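You operate a simulated robot arm through the tools that you are given. There is no shell and no other tool. Be economical: measure what you need, move in short steps, check, and stop when the job is done.

You are at the controls of a simulated robot arm. One attempt, no reset.

## Task
End the test; switch off the load tester, power station and bench strip.
Fine: stop the load first; plug back on its seat, load knob to zero; leave the flap open; press no other button of the power station.
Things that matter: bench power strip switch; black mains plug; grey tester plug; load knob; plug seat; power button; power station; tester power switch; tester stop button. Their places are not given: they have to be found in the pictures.

The check looks at the end state, three seconds after you hand in, the way a careful person would. Anything else that was tipped, shoved, dropped, spilled or broken makes it a failure.

## Robot
A 7-joint arm with a two-finger parallel gripper, fixed in place. Base frame: the origin is at the foot of the arm, x ahead of it, y to its left, z up. Readings come in mm, rad, newtons and seconds.
Its first joint turns from -2.007 to 2.007 rad. Payload 3.91 kg.
The TCP is the grasp point between the finger pads, 30 mm short of the fingertips. In the tool frame z runs along the fingers and y along their closing line. Largest opening 110 mm; finger width 20, thickness 10; the body of the gripper, 48 by 112 mm, starts 55 mm behind the TCP.
Orientation is that of the tool frame in the base frame, as [roll, pitch, yaw] about the fixed x, y, z axes, in that order (R = Rz(yaw) Ry(pitch) Rx(roll)). With the fingers straight down and closing along the base's y, the tool's x points along the base's -x, its y along +y and its z along -z.

## Interface
- The arm moves only by the tool step_arm. Its argument "increments" is a list of rows, each a list of 3 entries, a list of its own where there are three numbers: the gripper command, from -1 (fully open) to 1 (shut), values between in proportion, then the shift along the tool's x, y, z in units of 50 mm (1.0 is 50 mm), then the turn, a rotation vector about the tool's x, y, z in units of 4 degrees (1.0 is 4 degrees). In form: [[jaw, [tx, ty, tz], [rx, ry, rz]], ...]. A call has 1 to 10 rows; each row shifts and turns the commanded pose from where the row before left it, along the tool's axes as they then stand. A call with a number of a shift or a turn outside -1 to 1 is refused whole. A row lasts 0.2 s, in which the tool goes at most 50 mm and 0.15 rad; a call with a longer step from one row to the next is refused whole, and so is a gripper value outside its range. A pose out of reach is approached as far as the arm can. The call stops where the force on the tool passes 40 N (or 10 N more than at its start, if that is more) or the arm is blocked; 0.2 s more then pass. Each finger travels about 108 mm/s and halts on what it meets, pressing with about 23 N; the grip force reading is that of the motor and also rises with nothing between the fingers. The clock runs only during rows and for 0.2 s after the last one: add rows that do not move to give the fingers time. The reply holds the time, the measured pose of the TCP, the force on the tool along the base axes, the opening and the grip force, in the units named above and with some noise, with the torque about the TCP (base axes, N m) and any sound that the robot's microphone picked up, and new pictures: "pictures" is both (left out), scene, wrist or none.
- Cameras (640 x 400 px; columns grow to the right, rows downward): "scene" is fixed at [50.6, 649.9, 1508.2]; the picture's right is [-0.87, -0.49, 0.00], its down [-0.19, 0.34, -0.92] and it looks along [0.45, -0.80, -0.39] (base axes); focal length 355 px, centre (320, 200). "wrist" rides on the gripper at [72, 17, -103] in the tool frame; the picture's right is [-0.23, 0.97, 0.00], its down [-0.76, -0.18, -0.62] and it looks along [-0.61, -0.14, 0.78] (tool axes); focal length 222 px, centre (320, 200).
- raise_lower(by): slides the trunk up (or, below 0, down) by that many mm; the arm rides with it, the base frame stays. It gives what a move gives, with no picture.
- pixel_to_xyz(camera, pixels): for up to 12 pixels [column, row] of the newest picture of that camera ("zoom" is the newest enlarged one), the place [x, y, z] in the base frame of the surface seen there, good to about 3 mm. The clock stands still meanwhile.
- enlarge(camera, box): a new picture of the part [left, top, right, bottom] of that camera's present view, enlarged. The clock stands still meanwhile.
- hand_in(): hands the job in; it is judged then, once.

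Go step by step. Measure first, check grasps and placings, and put right what went wrong. The budget is 80 turns and 200 pictures, counting those below and the enlarged ones. Unless the task says otherwise, let go and move clear before handing in, and close with one line.

The tools are called by a JSON object that holds its "api" and its "payload". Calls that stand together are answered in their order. step_arm: Moves the arm, as the interface text tells. Its arguments: {"type":"object","properties":{"increments":{"type":"array","items":{"type":"array"}},"pictures":{"type":"string","enum":["both","scene","wrist","none"]}},"required":["increments"]} The other tools are called the same way: raise_lower (by) slides the trunk up or down; pixel_to_xyz (camera, pixels) gives the place of the surface under pixels of a picture; enlarge (camera, box) takes an enlarged picture of a part of a camera's view; hand_in () hands the job in.

At the start:

```text
clock: 0.0
eef_pos: [512.0, -184.6, 1213.5]
orientation: [-3.141, 0.002, -3.14]
wrist_force: [-0.5, 0.1, 0.0]
moment: [0.0, 0.0, -0.02]
opening: 109.8
grasp_force: 0.0
trunk travel left (down, up): [-700.0, 290.0]
```

scene: 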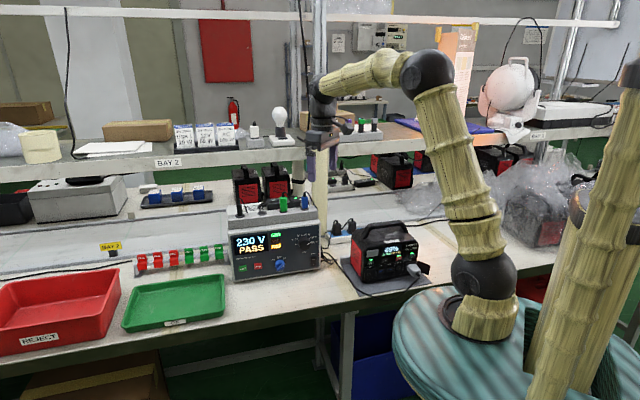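
wrist: 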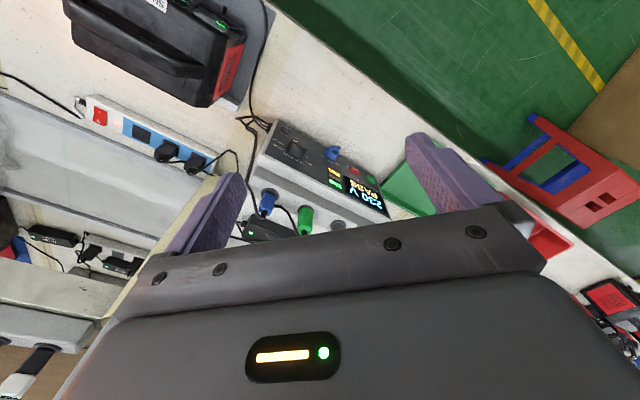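

The scene shows a load tester (about 275,240), a power station (about 385,255) and a strip behind it (near 345,230). I'll enlarge these first.

{"api": "enlarge", "payload": {"camera": "scene", "box": [215, 180, 335, 290]}}

{"api": "enlarge", "payload": {"camera": "scene", "box": [325, 200, 445, 300]}}

{"api": "enlarge", "payload": {"camera": "wrist", "box": [60, 0, 400, 250]}}

```text
3.64 times, centred on (275, 235) of scene
```

zoom: 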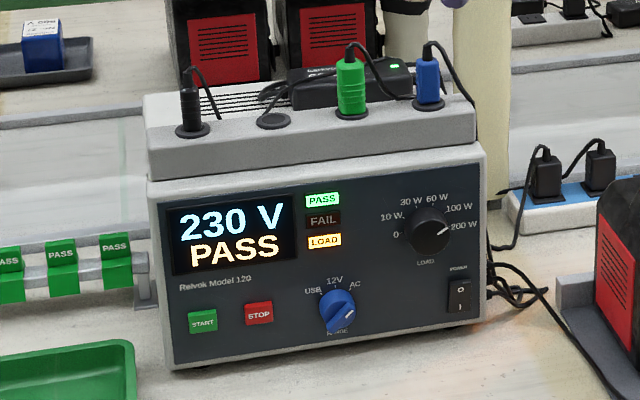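

```text
4.00 times, centred on (385, 250) of scene
```

zoom: 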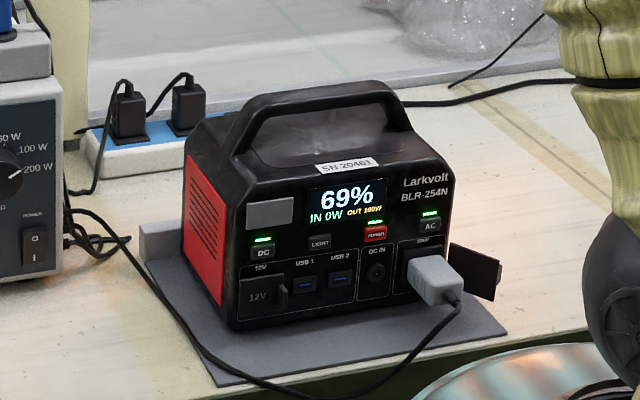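

```text
1.60 times, centred on (230, 125) of wrist
```

zoom: 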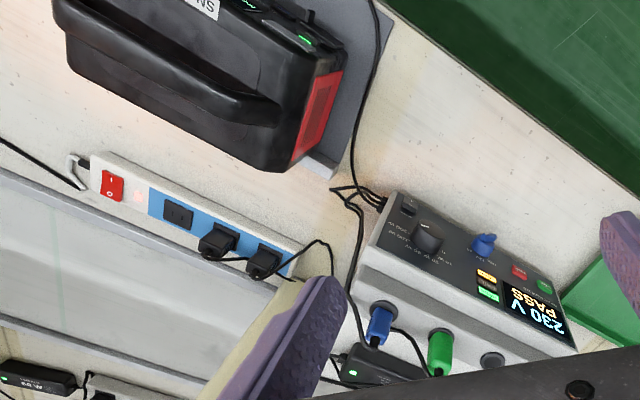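

The tester has load on, with Stop at zoom (258,312). The grey plug sits in the station's AC outlet, and there's an empty seat on top of the tester. I'll measure these points.

{"api": "pixel_to_xyz", "payload": {"camera": "scene", "pixels": [[264, 266], [253, 268], [279.5, 266], [298, 244], [302, 261], [301.5, 264], [266, 213], [230, 280], [316, 267], [250, 215], [301, 198], [245, 232]]}}

{"api": "pixel_to_xyz", "payload": {"camera": "zoom", "pixels": [[112, 185], [137, 196], [178, 213], [218, 240], [263, 262], [383, 312], [493, 360], [428, 235], [485, 243], [408, 208], [360, 255], [300, 265]]}}

{"api": "pixel_to_xyz", "payload": {"camera": "scene", "pixels": [[407, 270], [408, 276], [400, 268], [393, 263], [379, 258], [397, 256], [368, 262], [419, 268], [384, 248], [390, 222], [362, 280], [384, 271]]}}

```text
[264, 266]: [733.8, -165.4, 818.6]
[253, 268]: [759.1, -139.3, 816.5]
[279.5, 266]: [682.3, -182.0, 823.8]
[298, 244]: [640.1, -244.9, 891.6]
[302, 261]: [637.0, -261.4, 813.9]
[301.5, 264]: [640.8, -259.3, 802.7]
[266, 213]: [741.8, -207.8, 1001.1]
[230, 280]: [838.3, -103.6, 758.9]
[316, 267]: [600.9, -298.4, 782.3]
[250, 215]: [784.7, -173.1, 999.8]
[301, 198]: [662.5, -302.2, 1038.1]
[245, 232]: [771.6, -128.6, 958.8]
```

```text
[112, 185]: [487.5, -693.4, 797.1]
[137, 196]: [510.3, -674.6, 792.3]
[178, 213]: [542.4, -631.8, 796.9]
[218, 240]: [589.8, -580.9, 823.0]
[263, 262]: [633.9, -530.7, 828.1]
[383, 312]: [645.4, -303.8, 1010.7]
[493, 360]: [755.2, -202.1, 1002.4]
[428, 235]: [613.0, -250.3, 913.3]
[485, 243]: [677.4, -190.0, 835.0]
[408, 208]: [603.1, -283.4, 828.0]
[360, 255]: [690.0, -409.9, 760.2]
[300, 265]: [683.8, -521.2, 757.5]
```

```text
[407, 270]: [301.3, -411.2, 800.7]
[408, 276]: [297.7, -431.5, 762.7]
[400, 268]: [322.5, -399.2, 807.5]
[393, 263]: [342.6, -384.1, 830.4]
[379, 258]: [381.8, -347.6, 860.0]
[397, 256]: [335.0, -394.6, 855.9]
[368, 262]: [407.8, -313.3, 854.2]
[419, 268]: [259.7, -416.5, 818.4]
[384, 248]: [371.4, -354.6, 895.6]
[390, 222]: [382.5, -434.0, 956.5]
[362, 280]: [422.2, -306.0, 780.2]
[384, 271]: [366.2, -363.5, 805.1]
```

The tester panel is vertical and faces roughly (-0.7, 0.7, 0). I'll yaw the tool by -45° and tilt it toward the panel with the fingers shut.

{"api": "step_arm", "payload": {"increments": [[1, [0, 0, 0], [0, 0, 1]], [1, [0, 0, 0], [0, 0, 1]], [1, [0, 0, 0], [0, 0, 1]], [1, [0, 0, 0], [0, 0, 1]], [1, [0, 0, 0], [0, 0, 1]], [1, [0, 0, 0], [0, 0, 1]], [1, [0, 0, 0], [0, 0, 1]], [1, [0, 0, 0], [0, 0, 1]], [1, [0, 0, 0], [0, 0, 1]], [1, [0, 0, 0], [0, 0, 1]]], "pictures": "none"}}

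{"api": "step_arm", "payload": {"increments": [[1, [0, 0, 0], [0, 0, 1]], [1, [0, 0, 0], [0, 0, 0.25]], [1, [0, 0, 0], [0, -1, 0]], [1, [0, 0, 0], [0, -1, 0]], [1, [0, 0, 0], [0, -1, 0]], [1, [0, 0, 0], [0, -1, 0]], [1, [0, 0, 0], [0, -1, 0]], [1, [0, 0, 0], [0, -1, 0]], [1, [0, 0, 0], [0, -1, 0]], [1, [0, 0, 0], [0, -1, 0]]], "pictures": "both"}}

```text
clock: 2.2
eef_pos: [511.9, -182.9, 1212.7]
orientation: [-3.141, 0.001, 2.441]
wrist_force: [-0.8, 0.2, -0.2]
moment: [0.01, 0.03, 0.02]
opening: 0.0
grasp_force: 23.4
trunk travel left (down, up): [-700.0, 290.0]
```

```text
clock: 4.4
eef_pos: [511.2, -183.1, 1213.4]
orientation: [3.141, 0.56, 2.356]
wrist_force: [-0.2, 0.0, 0.4]
moment: [0.01, -0.02, -0.01]
opening: 0.0
grasp_force: 22.9
trunk travel left (down, up): [-700.0, 290.0]
```

scene: 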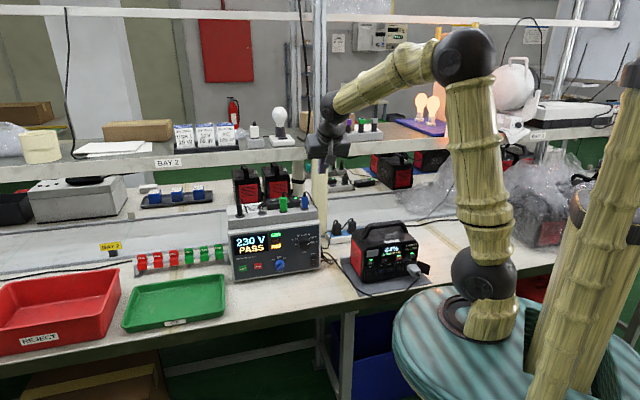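
wrist: 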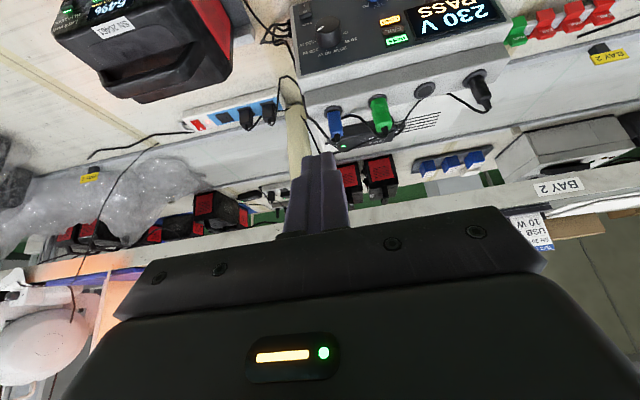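

The tool is half tilted. I'll tilt it by a further 32°, then bring it down in front of the tester.

{"api": "step_arm", "payload": {"increments": [[1, [0, 0, 0], [0, -1, 0]], [1, [0, 0, 0], [0, -1, 0]], [1, [0, 0, 0], [0, -1, 0]], [1, [0, 0, 0], [0, -1, 0]], [1, [0, 0, 0], [0, -1, 0]], [1, [0, 0, 0], [0, -1, 0]], [1, [0, 0, 0], [0, -1, 0]], [1, [0, 0, 0], [0, -1, 0]]], "pictures": "none"}}

{"api": "step_arm", "payload": {"increments": [[1, [0.776, 0.429, 0.122], [0, 0, 0]], [1, [0.776, 0.429, 0.122], [0, 0, 0]], [1, [0.776, 0.429, 0.122], [0, 0, 0]], [1, [0.776, 0.429, 0.122], [0, 0, 0]], [1, [0.776, 0.429, 0.122], [0, 0, 0]], [1, [0.776, 0.429, 0.122], [0, 0, 0]], [1, [0.776, 0.429, 0.122], [0, 0, 0]], [1, [0, 0, 0], [0, 0, 0]]], "pictures": "both"}}

```text
clock: 6.2
eef_pos: [512.6, -182.9, 1212.0]
orientation: [3.14, 1.115, 2.357]
wrist_force: [0.0, -0.5, 0.4]
moment: [-0.04, -0.01, -0.02]
opening: 0.0
grasp_force: 23.0
trunk travel left (down, up): [-700.0, 290.0]
```

```text
clock: 8.0
eef_pos: [561.4, -19.0, 949.2]
orientation: [-3.14, 1.117, 2.357]
wrist_force: [-0.2, -0.6, -0.1]
moment: [-0.03, 0.0, 0.02]
opening: 0.1
grasp_force: 22.7
trunk travel left (down, up): [-700.0, 290.0]
```

scene: 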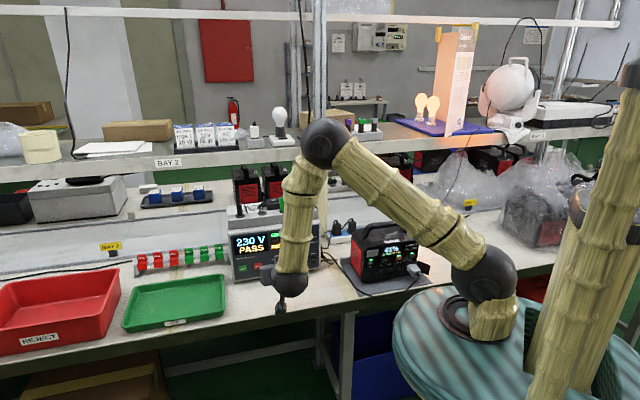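
wrist: 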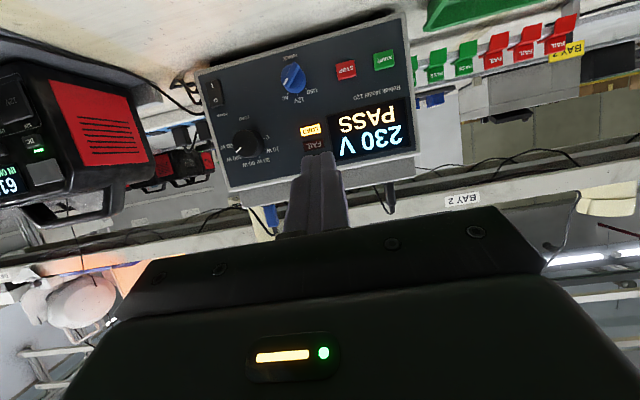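

The view of the panel is excellent: stop at (346,69), knob at (247,143), power rocker at (214,92). I'll zoom in and measure.

{"api": "enlarge", "payload": {"camera": "wrist", "box": [180, 0, 420, 200]}}

{"api": "pixel_to_xyz", "payload": {"camera": "wrist", "pixels": [[346, 69], [384, 60], [214, 86], [216, 99], [247, 143], [225, 130], [270, 130], [318, 95], [405, 70], [228, 180]]}}

```text
2.00 times, centred on (300, 100) of wrist
```

zoom: 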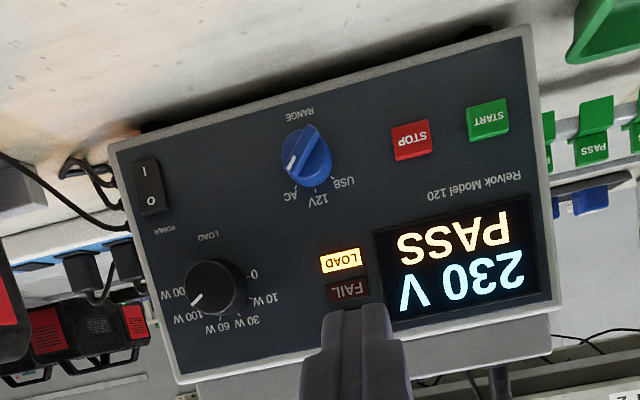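

```text
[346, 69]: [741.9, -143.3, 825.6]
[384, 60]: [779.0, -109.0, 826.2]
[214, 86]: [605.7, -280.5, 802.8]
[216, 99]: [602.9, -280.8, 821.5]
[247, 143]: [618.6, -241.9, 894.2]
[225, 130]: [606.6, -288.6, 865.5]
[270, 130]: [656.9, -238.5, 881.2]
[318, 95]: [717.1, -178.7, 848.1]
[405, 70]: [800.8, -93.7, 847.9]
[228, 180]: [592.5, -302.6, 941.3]
```

The buttons stand about 5 mm proud of the panel plane. I'll move to 40 mm in front of stop at (742,-143,825).

{"api": "step_arm", "payload": {"increments": [[1, [0.201, 0.1985, 0.925], [0, 0, 0]], [1, [0.201, 0.1985, 0.925], [0, 0, 0]], [1, [0.201, 0.1985, 0.925], [0, 0, 0]], [1, [0.201, 0.1985, 0.925], [0, 0, 0]], [1, [0, 0, 0], [0, 0, 0]]], "pictures": "wrist"}}

```text
clock: 9.2
eef_pos: [693.0, -96.4, 831.7]
orientation: [-3.141, 1.117, 2.357]
wrist_force: [-0.9, 0.0, -0.5]
moment: [-0.02, 0.02, -0.02]
opening: 0.2
grasp_force: 23.2
trunk travel left (down, up): [-700.0, 290.0]
```

wrist: 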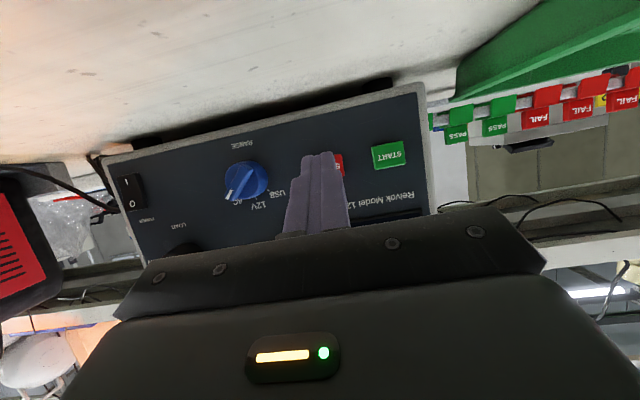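

The tips cover stop as expected, so I'll press along the panel normal.

{"api": "step_arm", "payload": {"increments": [[1, [-0.0876, 0, 0.1798], [0, 0, 0]], [1, [-0.0876, 0, 0.1798], [0, 0, 0]], [1, [-0.0876, 0, 0.1798], [0, 0, 0]], [1, [-0.0263, 0, 0.054], [0, 0, 0]], [1, [-0.0175, 0, 0.036], [0, 0, 0]], [1, [-0.0175, 0, 0.036], [0, 0, 0]], [1, [-0.0175, 0, 0.036], [0, 0, 0]], [1, [-0.0175, 0, 0.036], [0, 0, 0]]], "pictures": "wrist"}}

```text
clock: 11.0
eef_pos: [721.9, -125.5, 831.9]
orientation: [-3.141, 1.117, 2.358]
wrist_force: [-1.2, 3.2, 0.1]
moment: [-0.05, -0.02, 0.02]
opening: 0.0
grasp_force: 23.0
trunk travel left (down, up): [-700.0, 290.0]
heard: click
```

wrist: 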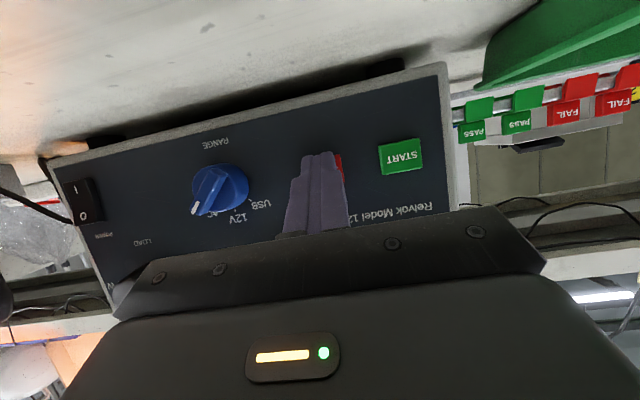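

There was a click at contact. I'll back off, level the tool, and look at the panel.

{"api": "step_arm", "payload": {"increments": [[1, [0.2628, 0, -0.539], [0, 0, 0]], [1, [0.3504, 0, -0.719], [0, 0, 0]], [1, [0.3504, 0, -0.719], [0, -1, 0]], [1, [0, 0, 0], [0, -1, 0]], [1, [0, 0, 0], [0, -1, 0]], [1, [0, 0, 0], [0, -1, 0]], [1, [0, 0, 0], [0, -1, 0]], [1, [0, 0, 0], [0, -1, 0]], [1, [0, 0, 0], [0, -0.5, 0]], [1, [0, 0, 0], [0, 0, 0]]], "pictures": "both"}}

{"api": "enlarge", "payload": {"camera": "scene", "box": [225, 190, 335, 290]}}

```text
clock: 13.2
eef_pos: [644.9, -49.4, 833.4]
orientation: [-0.857, 1.57, -1.642]
wrist_force: [-0.4, -0.1, -0.9]
moment: [-0.01, 0.01, -0.01]
opening: 0.1
grasp_force: 23.5
trunk travel left (down, up): [-700.0, 290.0]
```

scene: 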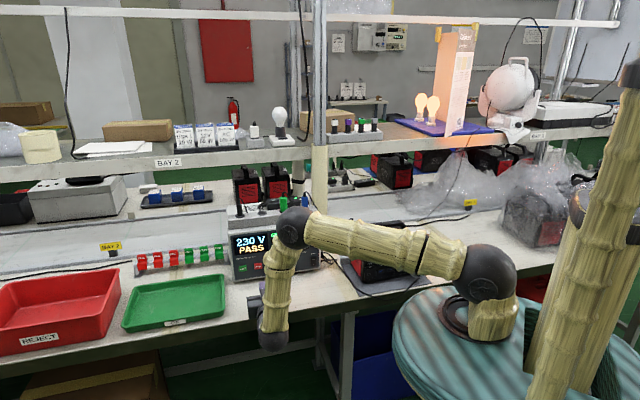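
wrist: 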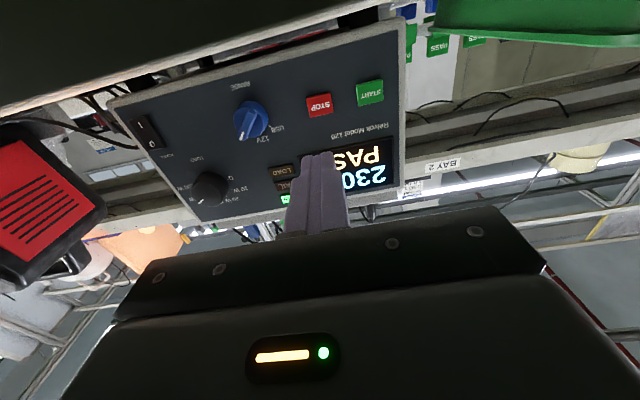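

```text
4.00 times, centred on (280, 240) of scene
```

zoom: 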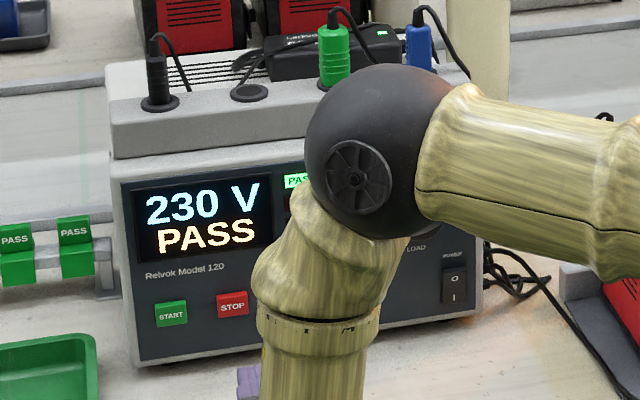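

The LOAD lamp is now dark, so stop worked. I'll zoom on the knob to read its angle.

{"api": "enlarge", "payload": {"camera": "wrist", "box": [130, 90, 290, 220]}}

{"api": "pixel_to_xyz", "payload": {"camera": "wrist", "pixels": [[142, 122], [155, 142], [210, 188]]}}

```text
3.08 times, centred on (210, 155) of wrist
```

zoom: 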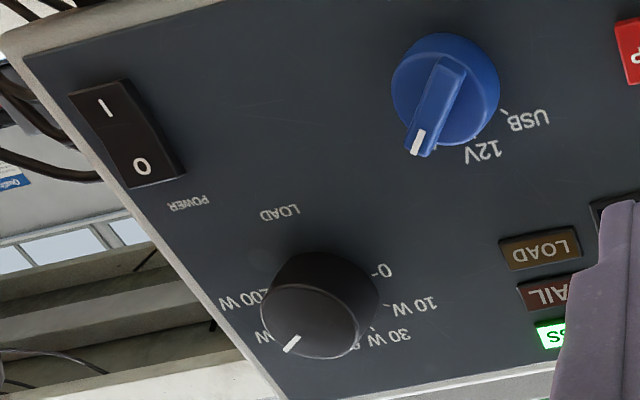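

```text
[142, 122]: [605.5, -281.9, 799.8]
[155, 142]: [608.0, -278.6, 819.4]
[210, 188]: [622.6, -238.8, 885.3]
```

{"api": "pixel_to_xyz", "payload": {"camera": "zoom", "pixels": [[311, 314], [290, 345], [298, 337], [377, 270], [385, 305], [268, 300], [250, 300], [372, 330], [280, 211], [320, 262], [372, 310], [262, 340]]}}

```text
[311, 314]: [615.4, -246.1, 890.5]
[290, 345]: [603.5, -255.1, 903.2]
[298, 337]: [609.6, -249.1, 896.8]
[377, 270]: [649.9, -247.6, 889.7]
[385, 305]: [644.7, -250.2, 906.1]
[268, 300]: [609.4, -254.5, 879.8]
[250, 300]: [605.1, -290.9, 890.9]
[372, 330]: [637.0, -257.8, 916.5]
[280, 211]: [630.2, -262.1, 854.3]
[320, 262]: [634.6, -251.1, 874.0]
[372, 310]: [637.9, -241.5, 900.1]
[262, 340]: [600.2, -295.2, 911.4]
```

The ticks put 0 at left and the pointer at about 40° above right, which is the 100 W mark. So the knob needs about 144° counter-clockwise. I'll move in front of it, pre-roll the tool by +72° and open partly.

{"api": "step_arm", "payload": {"increments": [[1, [-0.285, -0.8, 0.255], [0, 0, 0]], [1, [-0.285, -0.8, 0.255], [0, 0, 0]], [1, [-0.285, -0.8, 0.255], [0, 0, 0]], [1, [-0.285, -0.8, 0.255], [0, 0, 0]], [-0.16, [0, 0, 0], [0, 0, 1]], [-0.16, [0, 0, 0], [0, 0, 1]], [-0.16, [0, 0, 0], [0, 0, 1]], [-0.16, [0, 0, 0], [0, 0, 1]], [-0.16, [0, 0, 0], [0, 0, 1]], [-0.16, [0, 0, 0], [0, 0, 1]]], "pictures": "none"}}

{"api": "step_arm", "payload": {"increments": [[-0.16, [0, 0, 0], [0, 0, 1]], [-0.16, [0, 0, 0], [0, 0, 1]], [-0.16, [0, 0, 0], [0, 0, 1]], [-0.16, [0, 0, 0], [0, 0, 1]], [-0.16, [0, 0, 0], [0, 0, 1]], [-0.16, [0, 0, 0], [0, 0, 1]], [-0.16, [0, 0, 0], [0, 0, 1]], [-0.16, [0, 0, 0], [0, 0, 1]], [-0.16, [0, 0, 0], [0, 0, 1]], [-0.16, [0, 0, 0], [0, 0, 1]]], "pictures": "none"}}

{"api": "step_arm", "payload": {"increments": [[-0.16, [0, 0, 0], [0, 0, 1]], [-0.16, [0, 0, 0], [0, 0, 1]], [-0.16, [0, 0, 0], [0, 0, 0]]], "pictures": "both"}}

```text
clock: 15.4
eef_pos: [585.7, -175.5, 909.8]
orientation: [1.589, 1.159, 0.79]
wrist_force: [0.0, -0.1, 0.2]
moment: [0.03, 0.01, 0.05]
opening: 64.0
grasp_force: 0.1
out of reach, approached as far as the arm can: row 9, 10
trunk travel left (down, up): [-700.0, 290.0]
```

```text
clock: 17.6
eef_pos: [659.4, -83.5, 1100.6]
orientation: [1.588, 0.464, 0.789]
wrist_force: [0.8, 0.4, -0.3]
moment: [-0.01, 0.01, 0.03]
opening: 63.5
grasp_force: 0.0
out of reach, approached as far as the arm can: row 1, 2, 3, 4, 5, 6, 7, 8, 9, 10
trunk travel left (down, up): [-700.0, 290.0]
```

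```text
clock: 18.4
eef_pos: [663.7, -77.5, 1150.5]
orientation: [1.588, 0.328, 0.788]
wrist_force: [0.2, -1.0, -0.7]
moment: [0.0, -0.01, 0.01]
opening: 63.8
grasp_force: 0.0
out of reach, approached as far as the arm can: row 1, 2
trunk travel left (down, up): [-700.0, 290.0]
```

scene: 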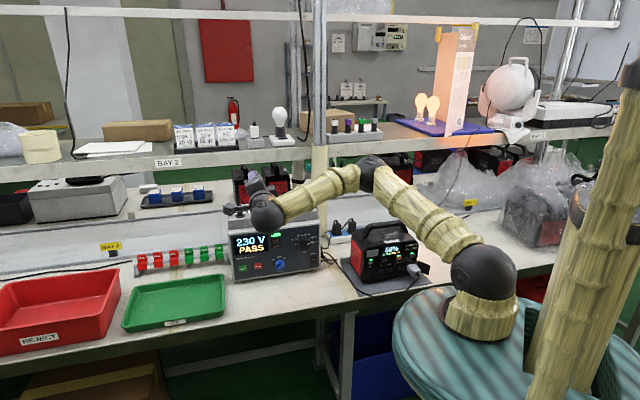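
wrist: 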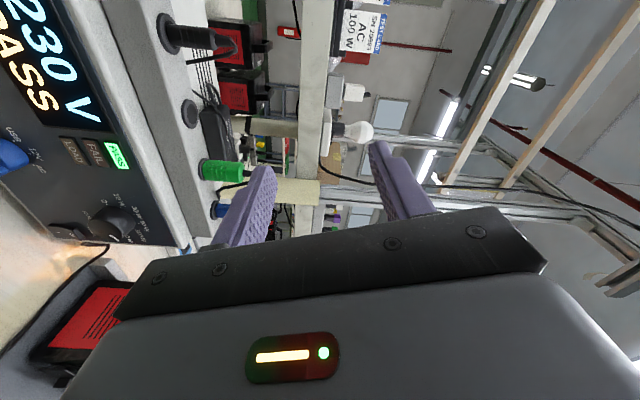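

The +72° roll ran out of reach and the arm drifted up, though nothing was touched. I'll undo the roll and use the opposite roll direction instead.

{"api": "step_arm", "payload": {"increments": [[-0.16, [0, 0, 0], [0, 0, -1]], [-0.16, [0, 0, 0], [0, 0, -1]], [-0.16, [0, 0, 0], [0, 0, -1]], [-0.16, [0, 0, 0], [0, 0, -1]], [-0.16, [0, 0, 0], [0, 0, -1]]], "pictures": "none"}}

```text
clock: 19.6
eef_pos: [663.3, -77.0, 1151.8]
orientation: [1.571, 0.666, 0.786]
wrist_force: [-0.3, 0.1, -0.8]
moment: [0.0, -0.03, -0.02]
opening: 63.8
grasp_force: 0.0
trunk travel left (down, up): [-700.0, 290.0]
```

{"api": "step_arm", "payload": {"increments": [[-0.16, [0, 0, 0], [0, 0, -1]], [-0.16, [0, 0, 0], [0, 0, -1]], [-0.16, [0, 0, 0], [0, 0, -1]], [-0.16, [0, 0, 0], [0, 0, -1]], [-0.16, [0, 0, 0], [0, 0, -1]], [-0.16, [0, 0, 0], [0, 0, -1]], [-0.16, [0, 0, 0], [0, 0, -1]], [-0.16, [0, 0, 0], [0, 0, -1]], [-0.16, [0, 0, 0], [0, 0, -1]], [-0.16, [0, 0, 0], [0, 0, -1]]], "pictures": "none"}}

{"api": "step_arm", "payload": {"increments": [[-0.16, [0, 0, 0], [0, 0, -1]], [-0.16, [0, 0, 0], [0, 0, -1]], [-0.16, [0, 0, 0], [0, 0, -0.9]], [-0.16, [0, 0, 0], [0, 0, 0]]], "pictures": "none"}}

```text
clock: 21.8
eef_pos: [663.6, -77.3, 1149.1]
orientation: [1.573, 1.365, 0.787]
wrist_force: [-0.6, -0.4, -0.1]
moment: [0.03, 0.0, 0.0]
opening: 63.9
grasp_force: 0.1
trunk travel left (down, up): [-700.0, 290.0]
```

```text
clock: 22.8
eef_pos: [663.6, -77.7, 1149.5]
orientation: [1.625, 1.565, 0.841]
wrist_force: [-0.9, 0.0, -0.4]
moment: [-0.01, 0.0, -0.02]
opening: 63.7
grasp_force: 0.0
trunk travel left (down, up): [-700.0, 290.0]
```

{"api": "step_arm", "payload": {"increments": [[-0.16, [0.74, -0.438, 0.051], [0, 0, 0]], [-0.16, [0.74, -0.438, 0.051], [0, 0, 0]], [-0.16, [0.74, -0.438, 0.051], [0, 0, 0]], [-0.16, [0.74, -0.438, 0.051], [0, 0, 0]], [-0.16, [0.74, -0.438, 0.051], [0, 0, 0]], [-0.16, [0.74, -0.438, 0.051], [0, 0, 0]], [-0.16, [0.74, -0.438, 0.051], [0, 0, 0]], [-0.16, [0, 0, 0], [0, 0, 0]]], "pictures": "both"}}

```text
clock: 24.6
eef_pos: [569.2, -196.6, 889.8]
orientation: [1.55, 1.564, 0.763]
wrist_force: [-0.4, -0.6, 0.2]
moment: [0.01, -0.01, -0.04]
opening: 63.9
grasp_force: 0.0
trunk travel left (down, up): [-700.0, 290.0]
```

scene: 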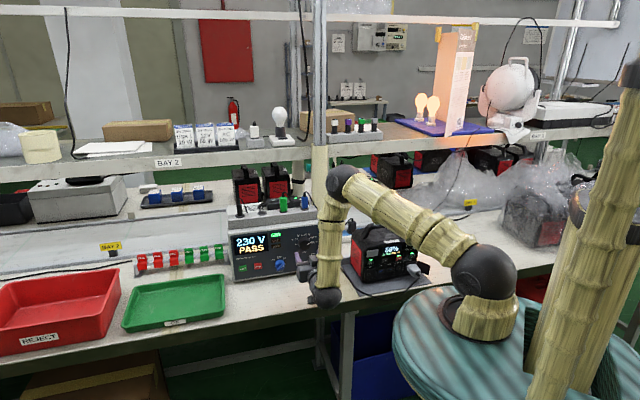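
wrist: 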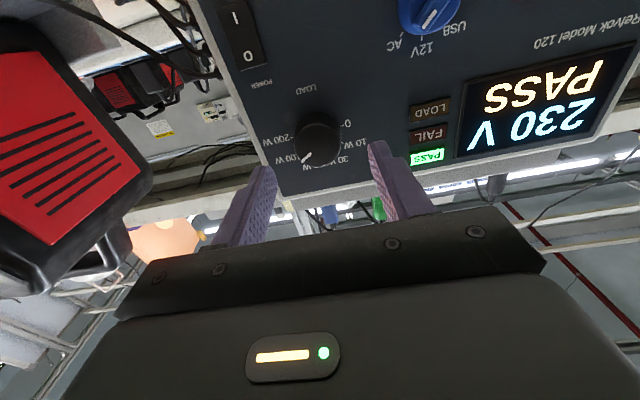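

The jaws straddle the knob (316,138), which points at 100 W. I'll advance 54 mm and close.

{"api": "step_arm", "payload": {"increments": [[-0.16, [0, -0.016, 0.363], [0, 0, 0]], [-0.16, [0, -0.016, 0.363], [0, 0, 0]], [-0.16, [0, -0.016, 0.363], [0, 0, 0]], [0.5, [0, 0, 0], [0, 0, 0]], [1, [0, 0, 0], [0, 0, 0]], [1, [0, 0, 0], [0, 0, 0]], [1, [0, 0, 0], [0, 0, 0]]], "pictures": "wrist"}}

```text
clock: 26.2
eef_pos: [606.5, -236.8, 889.8]
orientation: [1.621, 1.564, 0.833]
wrist_force: [-3.8, -7.2, -2.8]
moment: [-0.1, -0.15, -0.38]
opening: 40.5
grasp_force: 45.4
trunk travel left (down, up): [-700.0, 290.0]
```

wrist: 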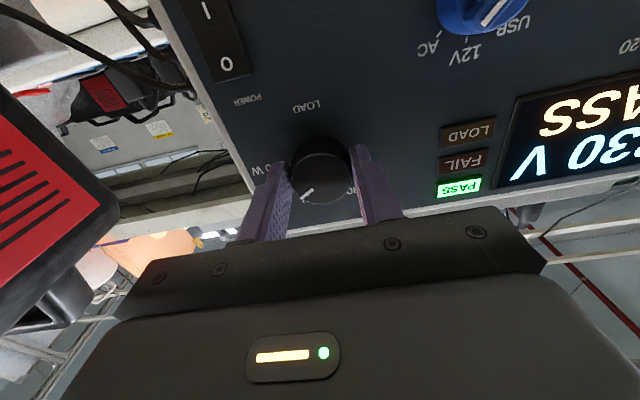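

The knob is held (40 mm). I'll turn it counter-clockwise in steps.

{"api": "step_arm", "payload": {"increments": [[1, [0, -0.02, 0], [0, 0, -1]], [1, [0, 0, 0], [0, 0, -1]], [1, [0, 0, 0], [0, 0, -1]], [1, [0, 0, 0], [0, 0, -1]], [1, [0, 0, 0], [0, 0, -1]], [1, [0, 0, 0], [0, 0, -1]], [1, [0, 0, 0], [0, 0, -1]], [1, [0, 0, 0], [0, 0, -1]], [1, [0, 0, 0], [0, 0, -1]]], "pictures": "both"}}

```text
clock: 28.2
eef_pos: [603.7, -240.0, 891.0]
orientation: [-1.569, 0.949, -2.355]
wrist_force: [1.5, -13.3, 8.2]
moment: [0.26, 0.2, -0.61]
opening: 40.0
grasp_force: 44.5
trunk travel left (down, up): [-700.0, 290.0]
```

scene: 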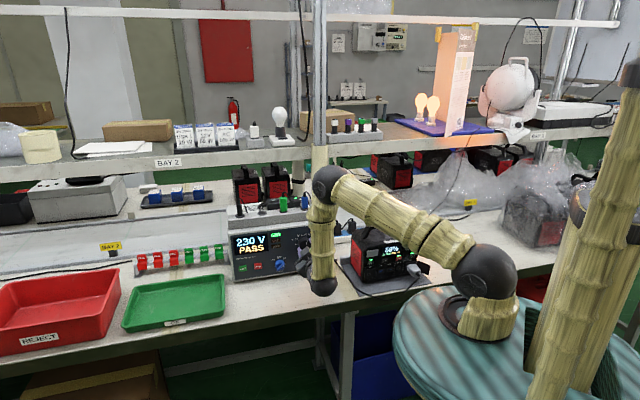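
wrist: 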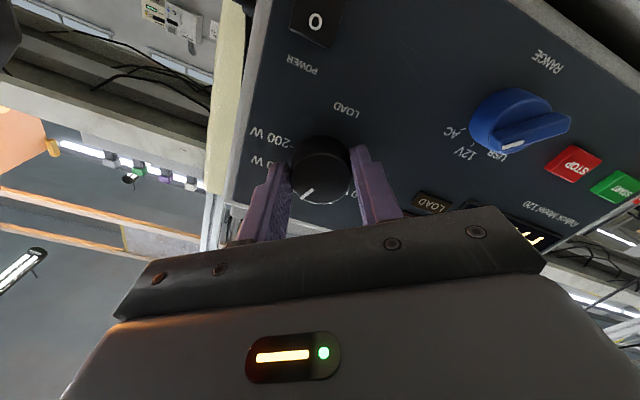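

The knob turns with the gripper. I'll continue, with a slight centring correction.

{"api": "step_arm", "payload": {"increments": [[1, [0, -0.03, 0], [0, 0, -1]], [1, [0, 0, 0], [0, 0, -1]], [1, [0, 0, 0], [0, 0, -1]], [1, [0, 0, 0], [0, 0, -1]], [1, [0, 0, 0], [0, 0, -1]], [1, [0, 0, 0], [0, 0, -1]], [1, [0, 0, 0], [0, 0, -1]], [1, [0, 0, 0], [0, 0, -1]], [1, [0, 0, 0], [0, 0, -1]]], "pictures": "both"}}

```text
clock: 30.2
eef_pos: [602.9, -240.8, 891.5]
orientation: [-1.567, 0.321, -2.357]
wrist_force: [0.5, -15.8, 19.3]
moment: [-0.38, -0.47, -0.15]
opening: 40.3
grasp_force: 45.0
trunk travel left (down, up): [-700.0, 290.0]
```

scene: 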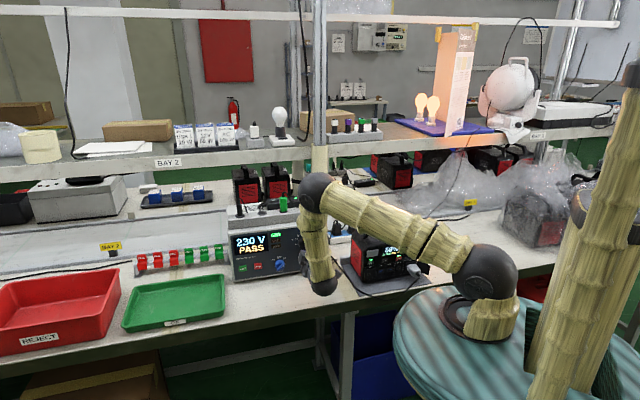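
wrist: 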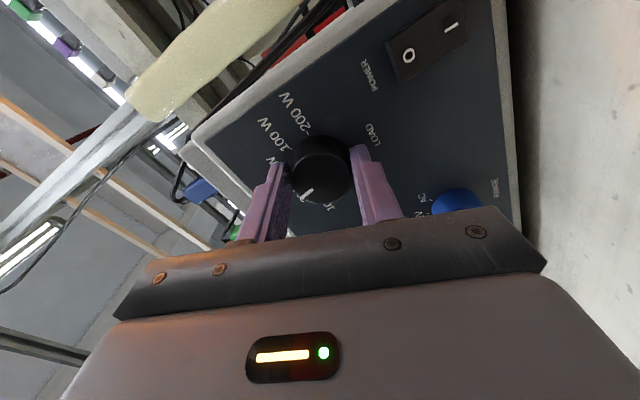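

It's halfway, passing 30 W. I'll continue.

{"api": "step_arm", "payload": {"increments": [[1, [0, -0.043, 0], [0, 0, -1]], [1, [0, 0, 0], [0, 0, -1]], [1, [0, 0, 0], [0, 0, -1]], [1, [0, 0, 0], [0, 0, -1]], [1, [0, 0, 0], [0, 0, -1]], [1, [0, 0, 0], [0, 0, -1]], [1, [0, 0, 0], [0, 0, -1]], [1, [0, 0, 0], [0, 0, -1]], [1, [0, 0, 0], [0, 0, -1]]], "pictures": "both"}}

```text
clock: 32.2
eef_pos: [602.4, -238.7, 894.0]
orientation: [-1.567, -0.306, -2.357]
wrist_force: [10.1, -18.1, 21.1]
moment: [-0.37, -0.48, -0.72]
opening: 40.2
grasp_force: 44.9
trunk travel left (down, up): [-700.0, 290.0]
```

scene: 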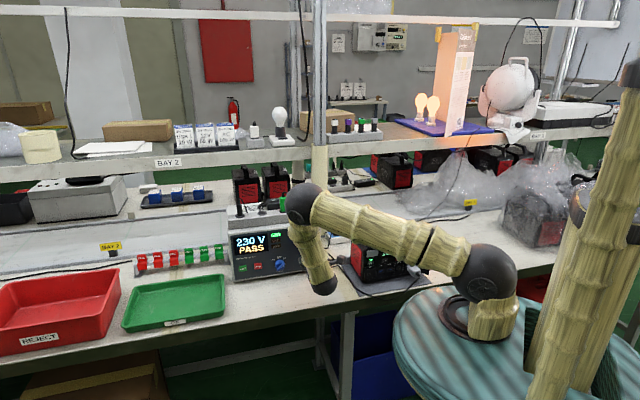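
wrist: 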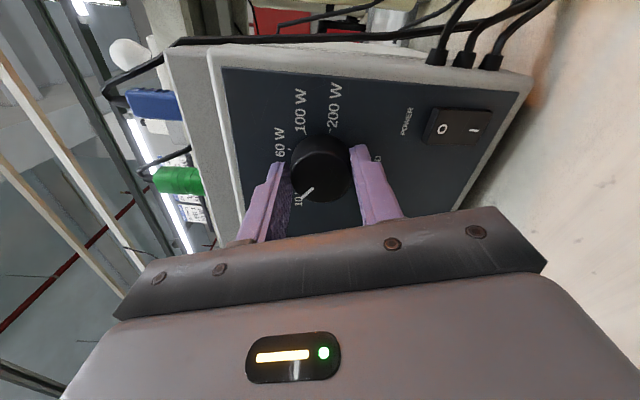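

The knob is now at 10 W, and about 36° more should bring it to 0.

{"api": "step_arm", "payload": {"increments": [[1, [0, 0, 0], [0, 0, -1]], [1, [0, 0, 0], [0, 0, -1]], [1, [0, 0, 0], [0, 0, -1]], [1, [0, 0, 0], [0, 0, -1]], [1, [0, 0, 0], [0, 0, -1]], [1, [0, 0, 0], [0, 0, -1]], [1, [0, 0, 0], [0, 0, -1]], [1, [0, 0, 0], [0, 0, -1]], [1, [0, 0, 0], [0, 0, -1]]], "pictures": "both"}}

{"api": "enlarge", "payload": {"camera": "wrist", "box": [200, 60, 460, 240]}}

```text
clock: 34.2
eef_pos: [603.9, -238.1, 896.2]
orientation: [-1.557, -0.935, -2.364]
wrist_force: [9.2, -1.6, 31.7]
moment: [-0.39, -0.49, 0.21]
opening: 40.2
grasp_force: 45.0
trunk travel left (down, up): [-700.0, 290.0]
```

scene: 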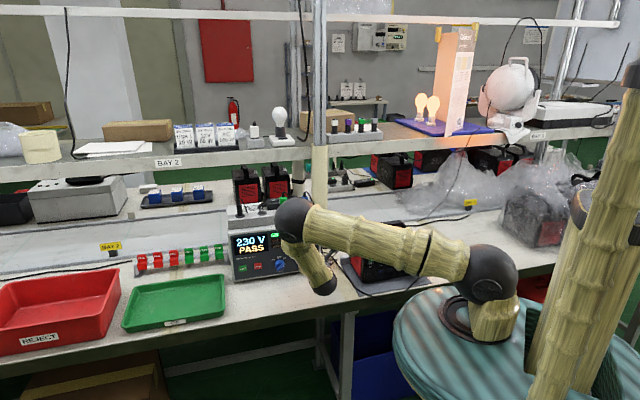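
wrist: 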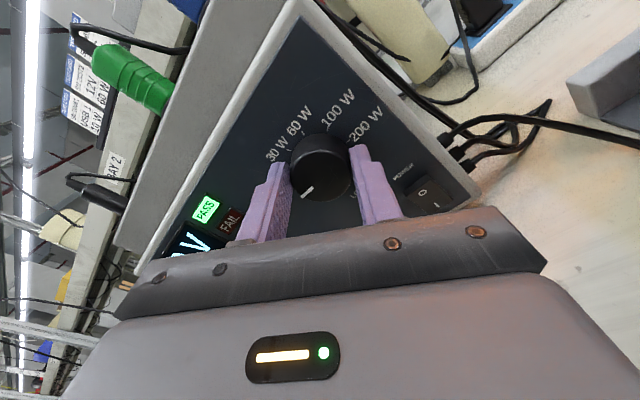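

```text
2.22 times, centred on (330, 150) of wrist
```

zoom: 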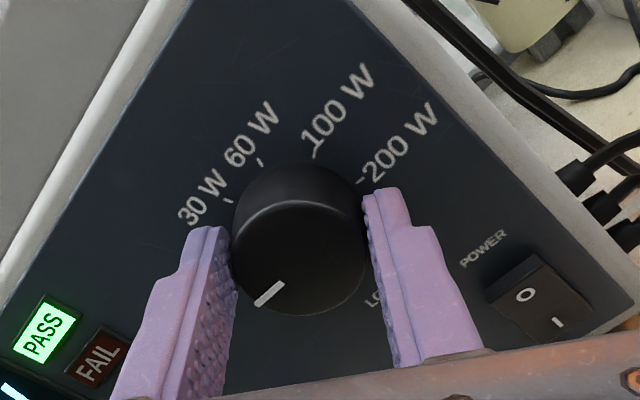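

The pointer should be at 0. I'll release and back off to check.

{"api": "step_arm", "payload": {"increments": [[-0.1, [0, 0, 0], [0, 0, 0]], [-0.16, [0, 0, 0], [0, 0, 0]], [-0.16, [0, 0, -0.8], [0, 0, 0]], [-0.16, [0, 0, -0.8], [0, 0, 0]], [-0.16, [0, 0, -0.6], [0, 0, 0]], [-0.16, [0, 0, 0], [0, 0, 0]]], "pictures": "wrist"}}

{"api": "enlarge", "payload": {"camera": "wrist", "box": [200, 30, 440, 190]}}

```text
clock: 35.6
eef_pos: [526.6, -160.1, 892.7]
orientation: [-1.571, -0.935, -2.356]
wrist_force: [-0.1, -0.6, 1.2]
moment: [-0.02, 0.02, -0.01]
opening: 63.6
grasp_force: 0.0
trunk travel left (down, up): [-700.0, 290.0]
```

wrist: 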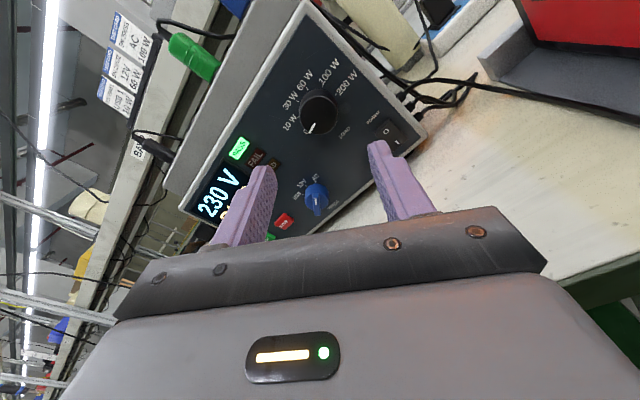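

```text
2.50 times, centred on (320, 110) of wrist
```

zoom: 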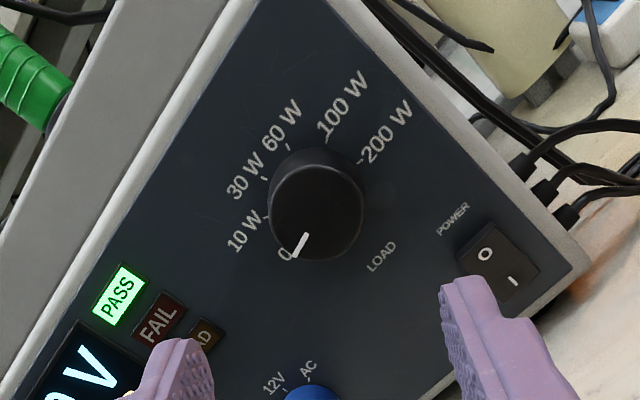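

{"api": "pixel_to_xyz", "payload": {"camera": "zoom", "pixels": [[305, 236], [296, 253], [300, 245], [316, 212], [358, 163], [485, 254], [513, 281], [286, 254], [500, 268]]}}

```text
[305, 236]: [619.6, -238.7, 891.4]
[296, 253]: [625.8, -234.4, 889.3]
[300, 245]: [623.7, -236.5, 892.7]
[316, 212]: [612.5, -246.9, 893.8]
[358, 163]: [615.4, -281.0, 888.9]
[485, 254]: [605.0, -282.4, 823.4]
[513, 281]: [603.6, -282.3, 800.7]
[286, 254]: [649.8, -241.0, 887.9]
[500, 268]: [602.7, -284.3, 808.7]
```

The knob pointer is at 0. Next is the tester's rocker: I'll press its upper "O" half at (604,-281,823), so I'm closing the fingers and moving in front of it.

{"api": "step_arm", "payload": {"increments": [[1, [-0.225, 0.422, 0], [0, 0, 0]], [1, [-0.225, 0.422, 0.3], [0, 0, 0]], [1, [-0.225, 0.422, 0.5], [0, 0, 0]], [1, [0, 0, 0.68], [0, 0, 0]], [1, [0, 0, 0], [0, 0, 0]]], "pictures": "wrist"}}

```text
clock: 36.8
eef_pos: [556.6, -234.8, 828.8]
orientation: [-1.571, -0.936, -2.356]
wrist_force: [-0.8, 0.4, -0.8]
moment: [0.01, -0.01, 0.0]
opening: 0.1
grasp_force: 22.7
trunk travel left (down, up): [-700.0, 290.0]
```

wrist: 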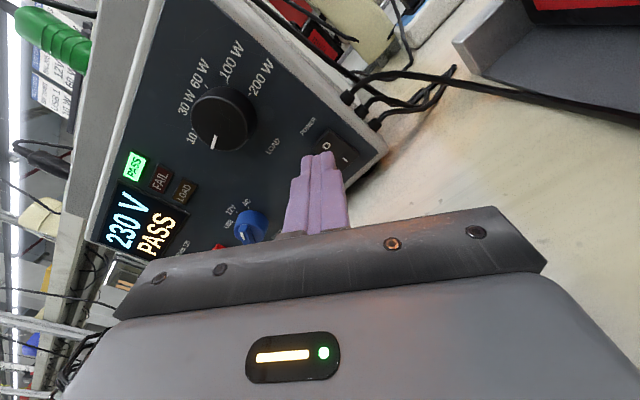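

{"api": "step_arm", "payload": {"increments": [[1, [0, 0, 0.3], [0, 0, 0]], [1, [0, 0, 0.3], [0, 0, 0]], [1, [0, 0, 0.06], [0, 0, 0]], [1, [0, 0, 0.06], [0, 0, 0]], [1, [0, 0, 0.04], [0, 0, 0]], [1, [0, 0, 0.04], [0, 0, 0]], [1, [0, 0, 0.04], [0, 0, 0]], [1, [0, 0, 0.04], [0, 0, 0]]], "pictures": "wrist"}}

```text
clock: 38.6
eef_pos: [582.7, -261.0, 828.3]
orientation: [-1.572, -0.936, -2.356]
wrist_force: [-19.1, 18.5, 10.0]
moment: [-0.05, 0.04, -0.09]
opening: 0.2
grasp_force: 23.5
trunk travel left (down, up): [-700.0, 290.0]
stopped in row 8: the force on the tool passed its limit (the readings are from after the stop); the commanded pose is now the measured one
```

wrist: 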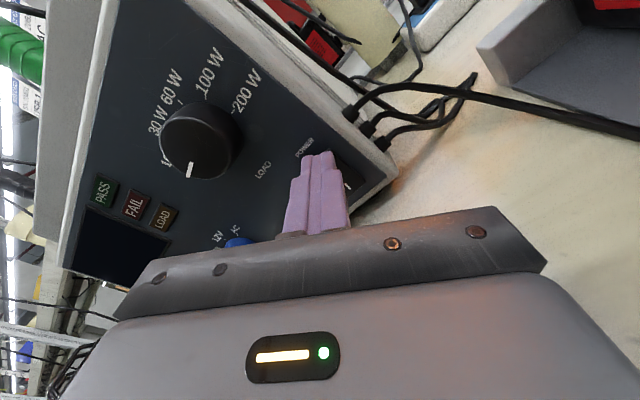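

The tester display went dark, so it is off. I'll retract 100 mm and look at the power station.

{"api": "step_arm", "payload": {"increments": [[1, [0, 0, -0.9], [0, 0, 0]], [1, [0, 0, -0.9], [0, 0, 0]], [1, [0, 0, 0], [0, 0, 1]], [1, [0, 0, 0], [0, 0, 1]], [1, [0, 0, 0], [0, 0, 1]], [1, [0, 0, 0], [0, 0, 1]], [1, [0, 0, 0], [0, 0, 1]], [1, [0, 0, 0], [0, 0, 1]], [1, [0, 0, 0], [0, 0, 1]], [1, [0, 0, 0], [0, 0, 1]]], "pictures": "both"}}

{"api": "enlarge", "payload": {"camera": "scene", "box": [340, 220, 440, 300]}}

```text
clock: 40.8
eef_pos: [520.6, -200.6, 826.9]
orientation: [-1.576, -0.376, -2.353]
wrist_force: [0.6, -0.3, -0.1]
moment: [-0.01, 0.01, 0.03]
opening: 0.2
grasp_force: 23.3
trunk travel left (down, up): [-700.0, 290.0]
```

scene: 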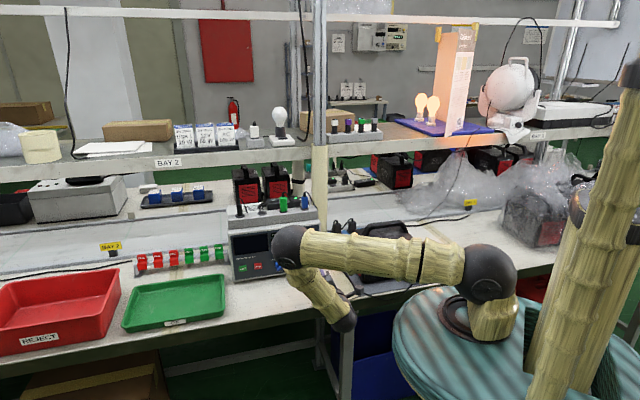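
wrist: 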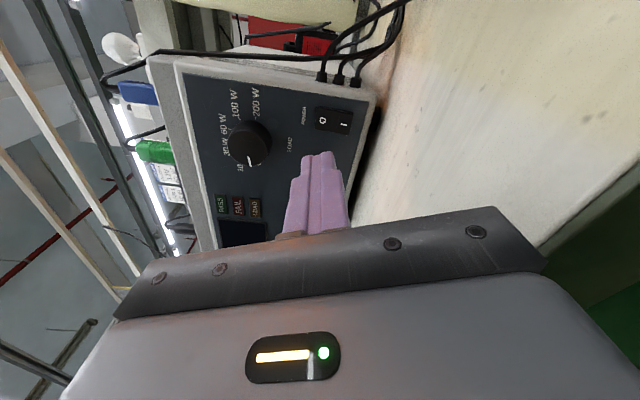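

```text
5.00 times, centred on (390, 260) of scene
```

zoom: 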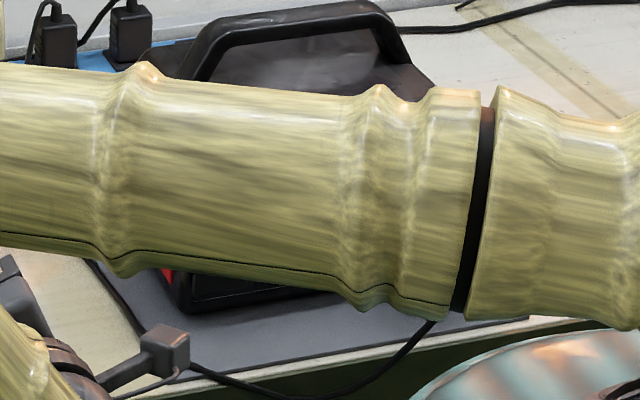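

The arm now blocks the scene view of the station. I'll rise, roll the tool back to 0 and tilt it 45° down for an approach in front of the station.

{"api": "step_arm", "payload": {"increments": [[1, [0.367, -0.93, 0], [0, 0, 0]], [1, [0.367, -0.93, 0], [0, 0, 0]], [1, [0.367, -0.93, 0], [0, 0, 0]], [1, [0.367, -0.93, 0], [0, 0, 0]], [1, [0, 0, 0], [0, 0, 1]], [1, [0, 0, 0], [0, 0, 1]], [1, [0, 0, 0], [0, 0, 1]], [1, [0, 0, 0], [0, 0, 1]], [1, [0, 0, 0], [0, 0, 1]], [1, [0, 0, 0], [0, 0, 1]]], "pictures": "none"}}

{"api": "step_arm", "payload": {"increments": [[1, [0, 0, 0], [0, 0, 1]], [1, [0, 0, 0], [0, 0, 1]], [1, [0, 0, 0], [0, 0, 1]], [1, [0, 0, 0], [0, 0, 1]], [1, [0, 0, 0], [0, 0, 1]], [1, [0, 0, 0], [0, 0, 1]], [1, [0, 0, 0], [0, 0, 1]], [1, [0, 0, 0], [0, 0, 1]], [1, [0, 0, 0], [0, 0, 1]], [1, [0, 0, 0], [0, 0, 1]]], "pictures": "none"}}

{"api": "step_arm", "payload": {"increments": [[1, [0, 0, 0], [0, 0, 1]], [1, [0, 0, 0], [0, 0, 1]], [1, [0, 0, 0], [0, 0, 1]], [1, [0, 0, 0], [0, 0, 1]], [1, [0, 0, 0], [0, 0, 1]], [1, [0, 0, 0], [0, 0, 1]], [1, [0, 0, 0], [0, 0, 1]], [1, [0, 0, 0], [0, 0, 1]], [1, [0, 0, 0], [0, 0, 1]], [1, [0, 0, 0], [0, 0, 1]]], "pictures": "none"}}

```text
clock: 43.0
eef_pos: [522.2, -201.3, 1026.1]
orientation: [-1.577, 0.042, -2.357]
wrist_force: [0.3, -0.1, 0.7]
moment: [0.0, 0.01, -0.02]
opening: 0.1
grasp_force: 22.8
trunk travel left (down, up): [-700.0, 290.0]
```

```text
clock: 45.2
eef_pos: [520.4, -202.8, 1027.3]
orientation: [-1.575, 0.743, -2.36]
wrist_force: [-1.0, -0.1, 0.1]
moment: [0.02, -0.02, 0.04]
opening: 0.0
grasp_force: 23.0
trunk travel left (down, up): [-700.0, 290.0]
```

```text
clock: 47.4
eef_pos: [522.1, -200.8, 1026.6]
orientation: [-1.606, 1.436, -2.389]
wrist_force: [-0.3, 0.8, 0.3]
moment: [0.02, 0.04, 0.02]
opening: 0.4
grasp_force: 23.3
trunk travel left (down, up): [-700.0, 290.0]
```

{"api": "step_arm", "payload": {"increments": [[1, [0, 0, 0], [0, 0, 1]], [1, [0, 0, 0], [0, 0, 0.93]], [1, [0, 0, 0], [0, 1, 0]], [1, [0, 0, 0], [0, 1, 0]], [1, [0, 0, 0], [0, 1, 0]], [1, [0, 0, 0], [0, 1, 0]], [1, [0, 0, 0], [0, 1, 0]], [1, [0, 0, 0], [0, 1, 0]], [1, [0, 0, 0], [0, 1, 0]], [1, [0, 0, 0], [0, 1, 0]]], "pictures": "none"}}

{"api": "step_arm", "payload": {"increments": [[-0.3, [0, 0, 0], [0, 1, 0]], [-0.3, [0, 0, 0], [0, 1, 0]], [-0.3, [0, 0, 0], [0, 1, 0]], [-0.3, [0, 0, 0], [0, 0.25, 0]], [-0.3, [0.25, -0.6, -0.65], [0, 0, 0]], [-0.3, [0.25, -0.6, -0.65], [0, 0, 0]], [-0.3, [0, 0, 0], [0, 0, 0]]], "pictures": "both"}}

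```text
clock: 49.6
eef_pos: [522.0, -201.6, 1027.0]
orientation: [3.14, 1.005, 2.355]
wrist_force: [-0.2, -1.0, 0.9]
moment: [0.03, 0.0, 0.02]
opening: 0.0
grasp_force: 23.1
trunk travel left (down, up): [-700.0, 290.0]
```

```text
clock: 51.2
eef_pos: [436.9, -201.0, 1055.5]
orientation: [3.138, 0.781, 2.355]
wrist_force: [0.7, -0.1, 0.0]
moment: [-0.01, -0.02, -0.03]
opening: 71.4
grasp_force: 0.0
trunk travel left (down, up): [-700.0, 290.0]
```

scene: 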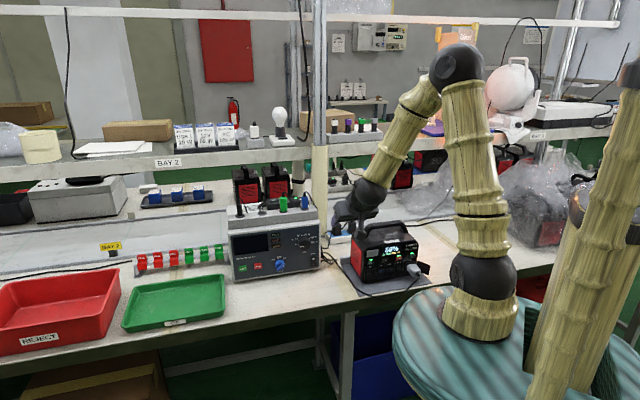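
wrist: 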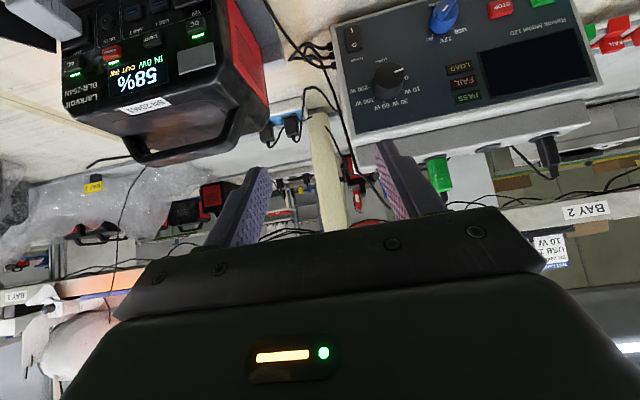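

The station is visible again. I'll measure the plug, flap and buttons in a close-up.

{"api": "enlarge", "payload": {"camera": "scene", "box": [375, 240, 439, 290]}}

```text
8.00 times, centred on (407, 265) of scene
```

zoom: 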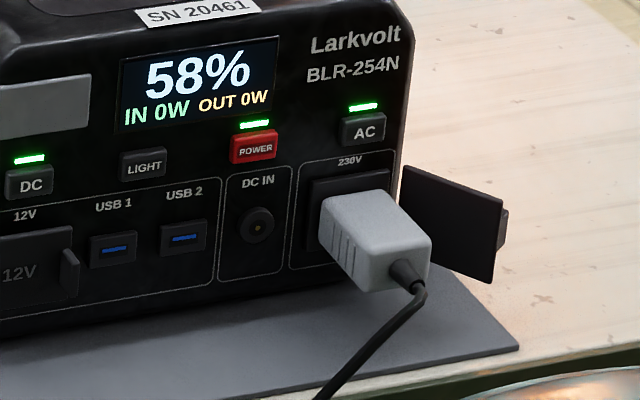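

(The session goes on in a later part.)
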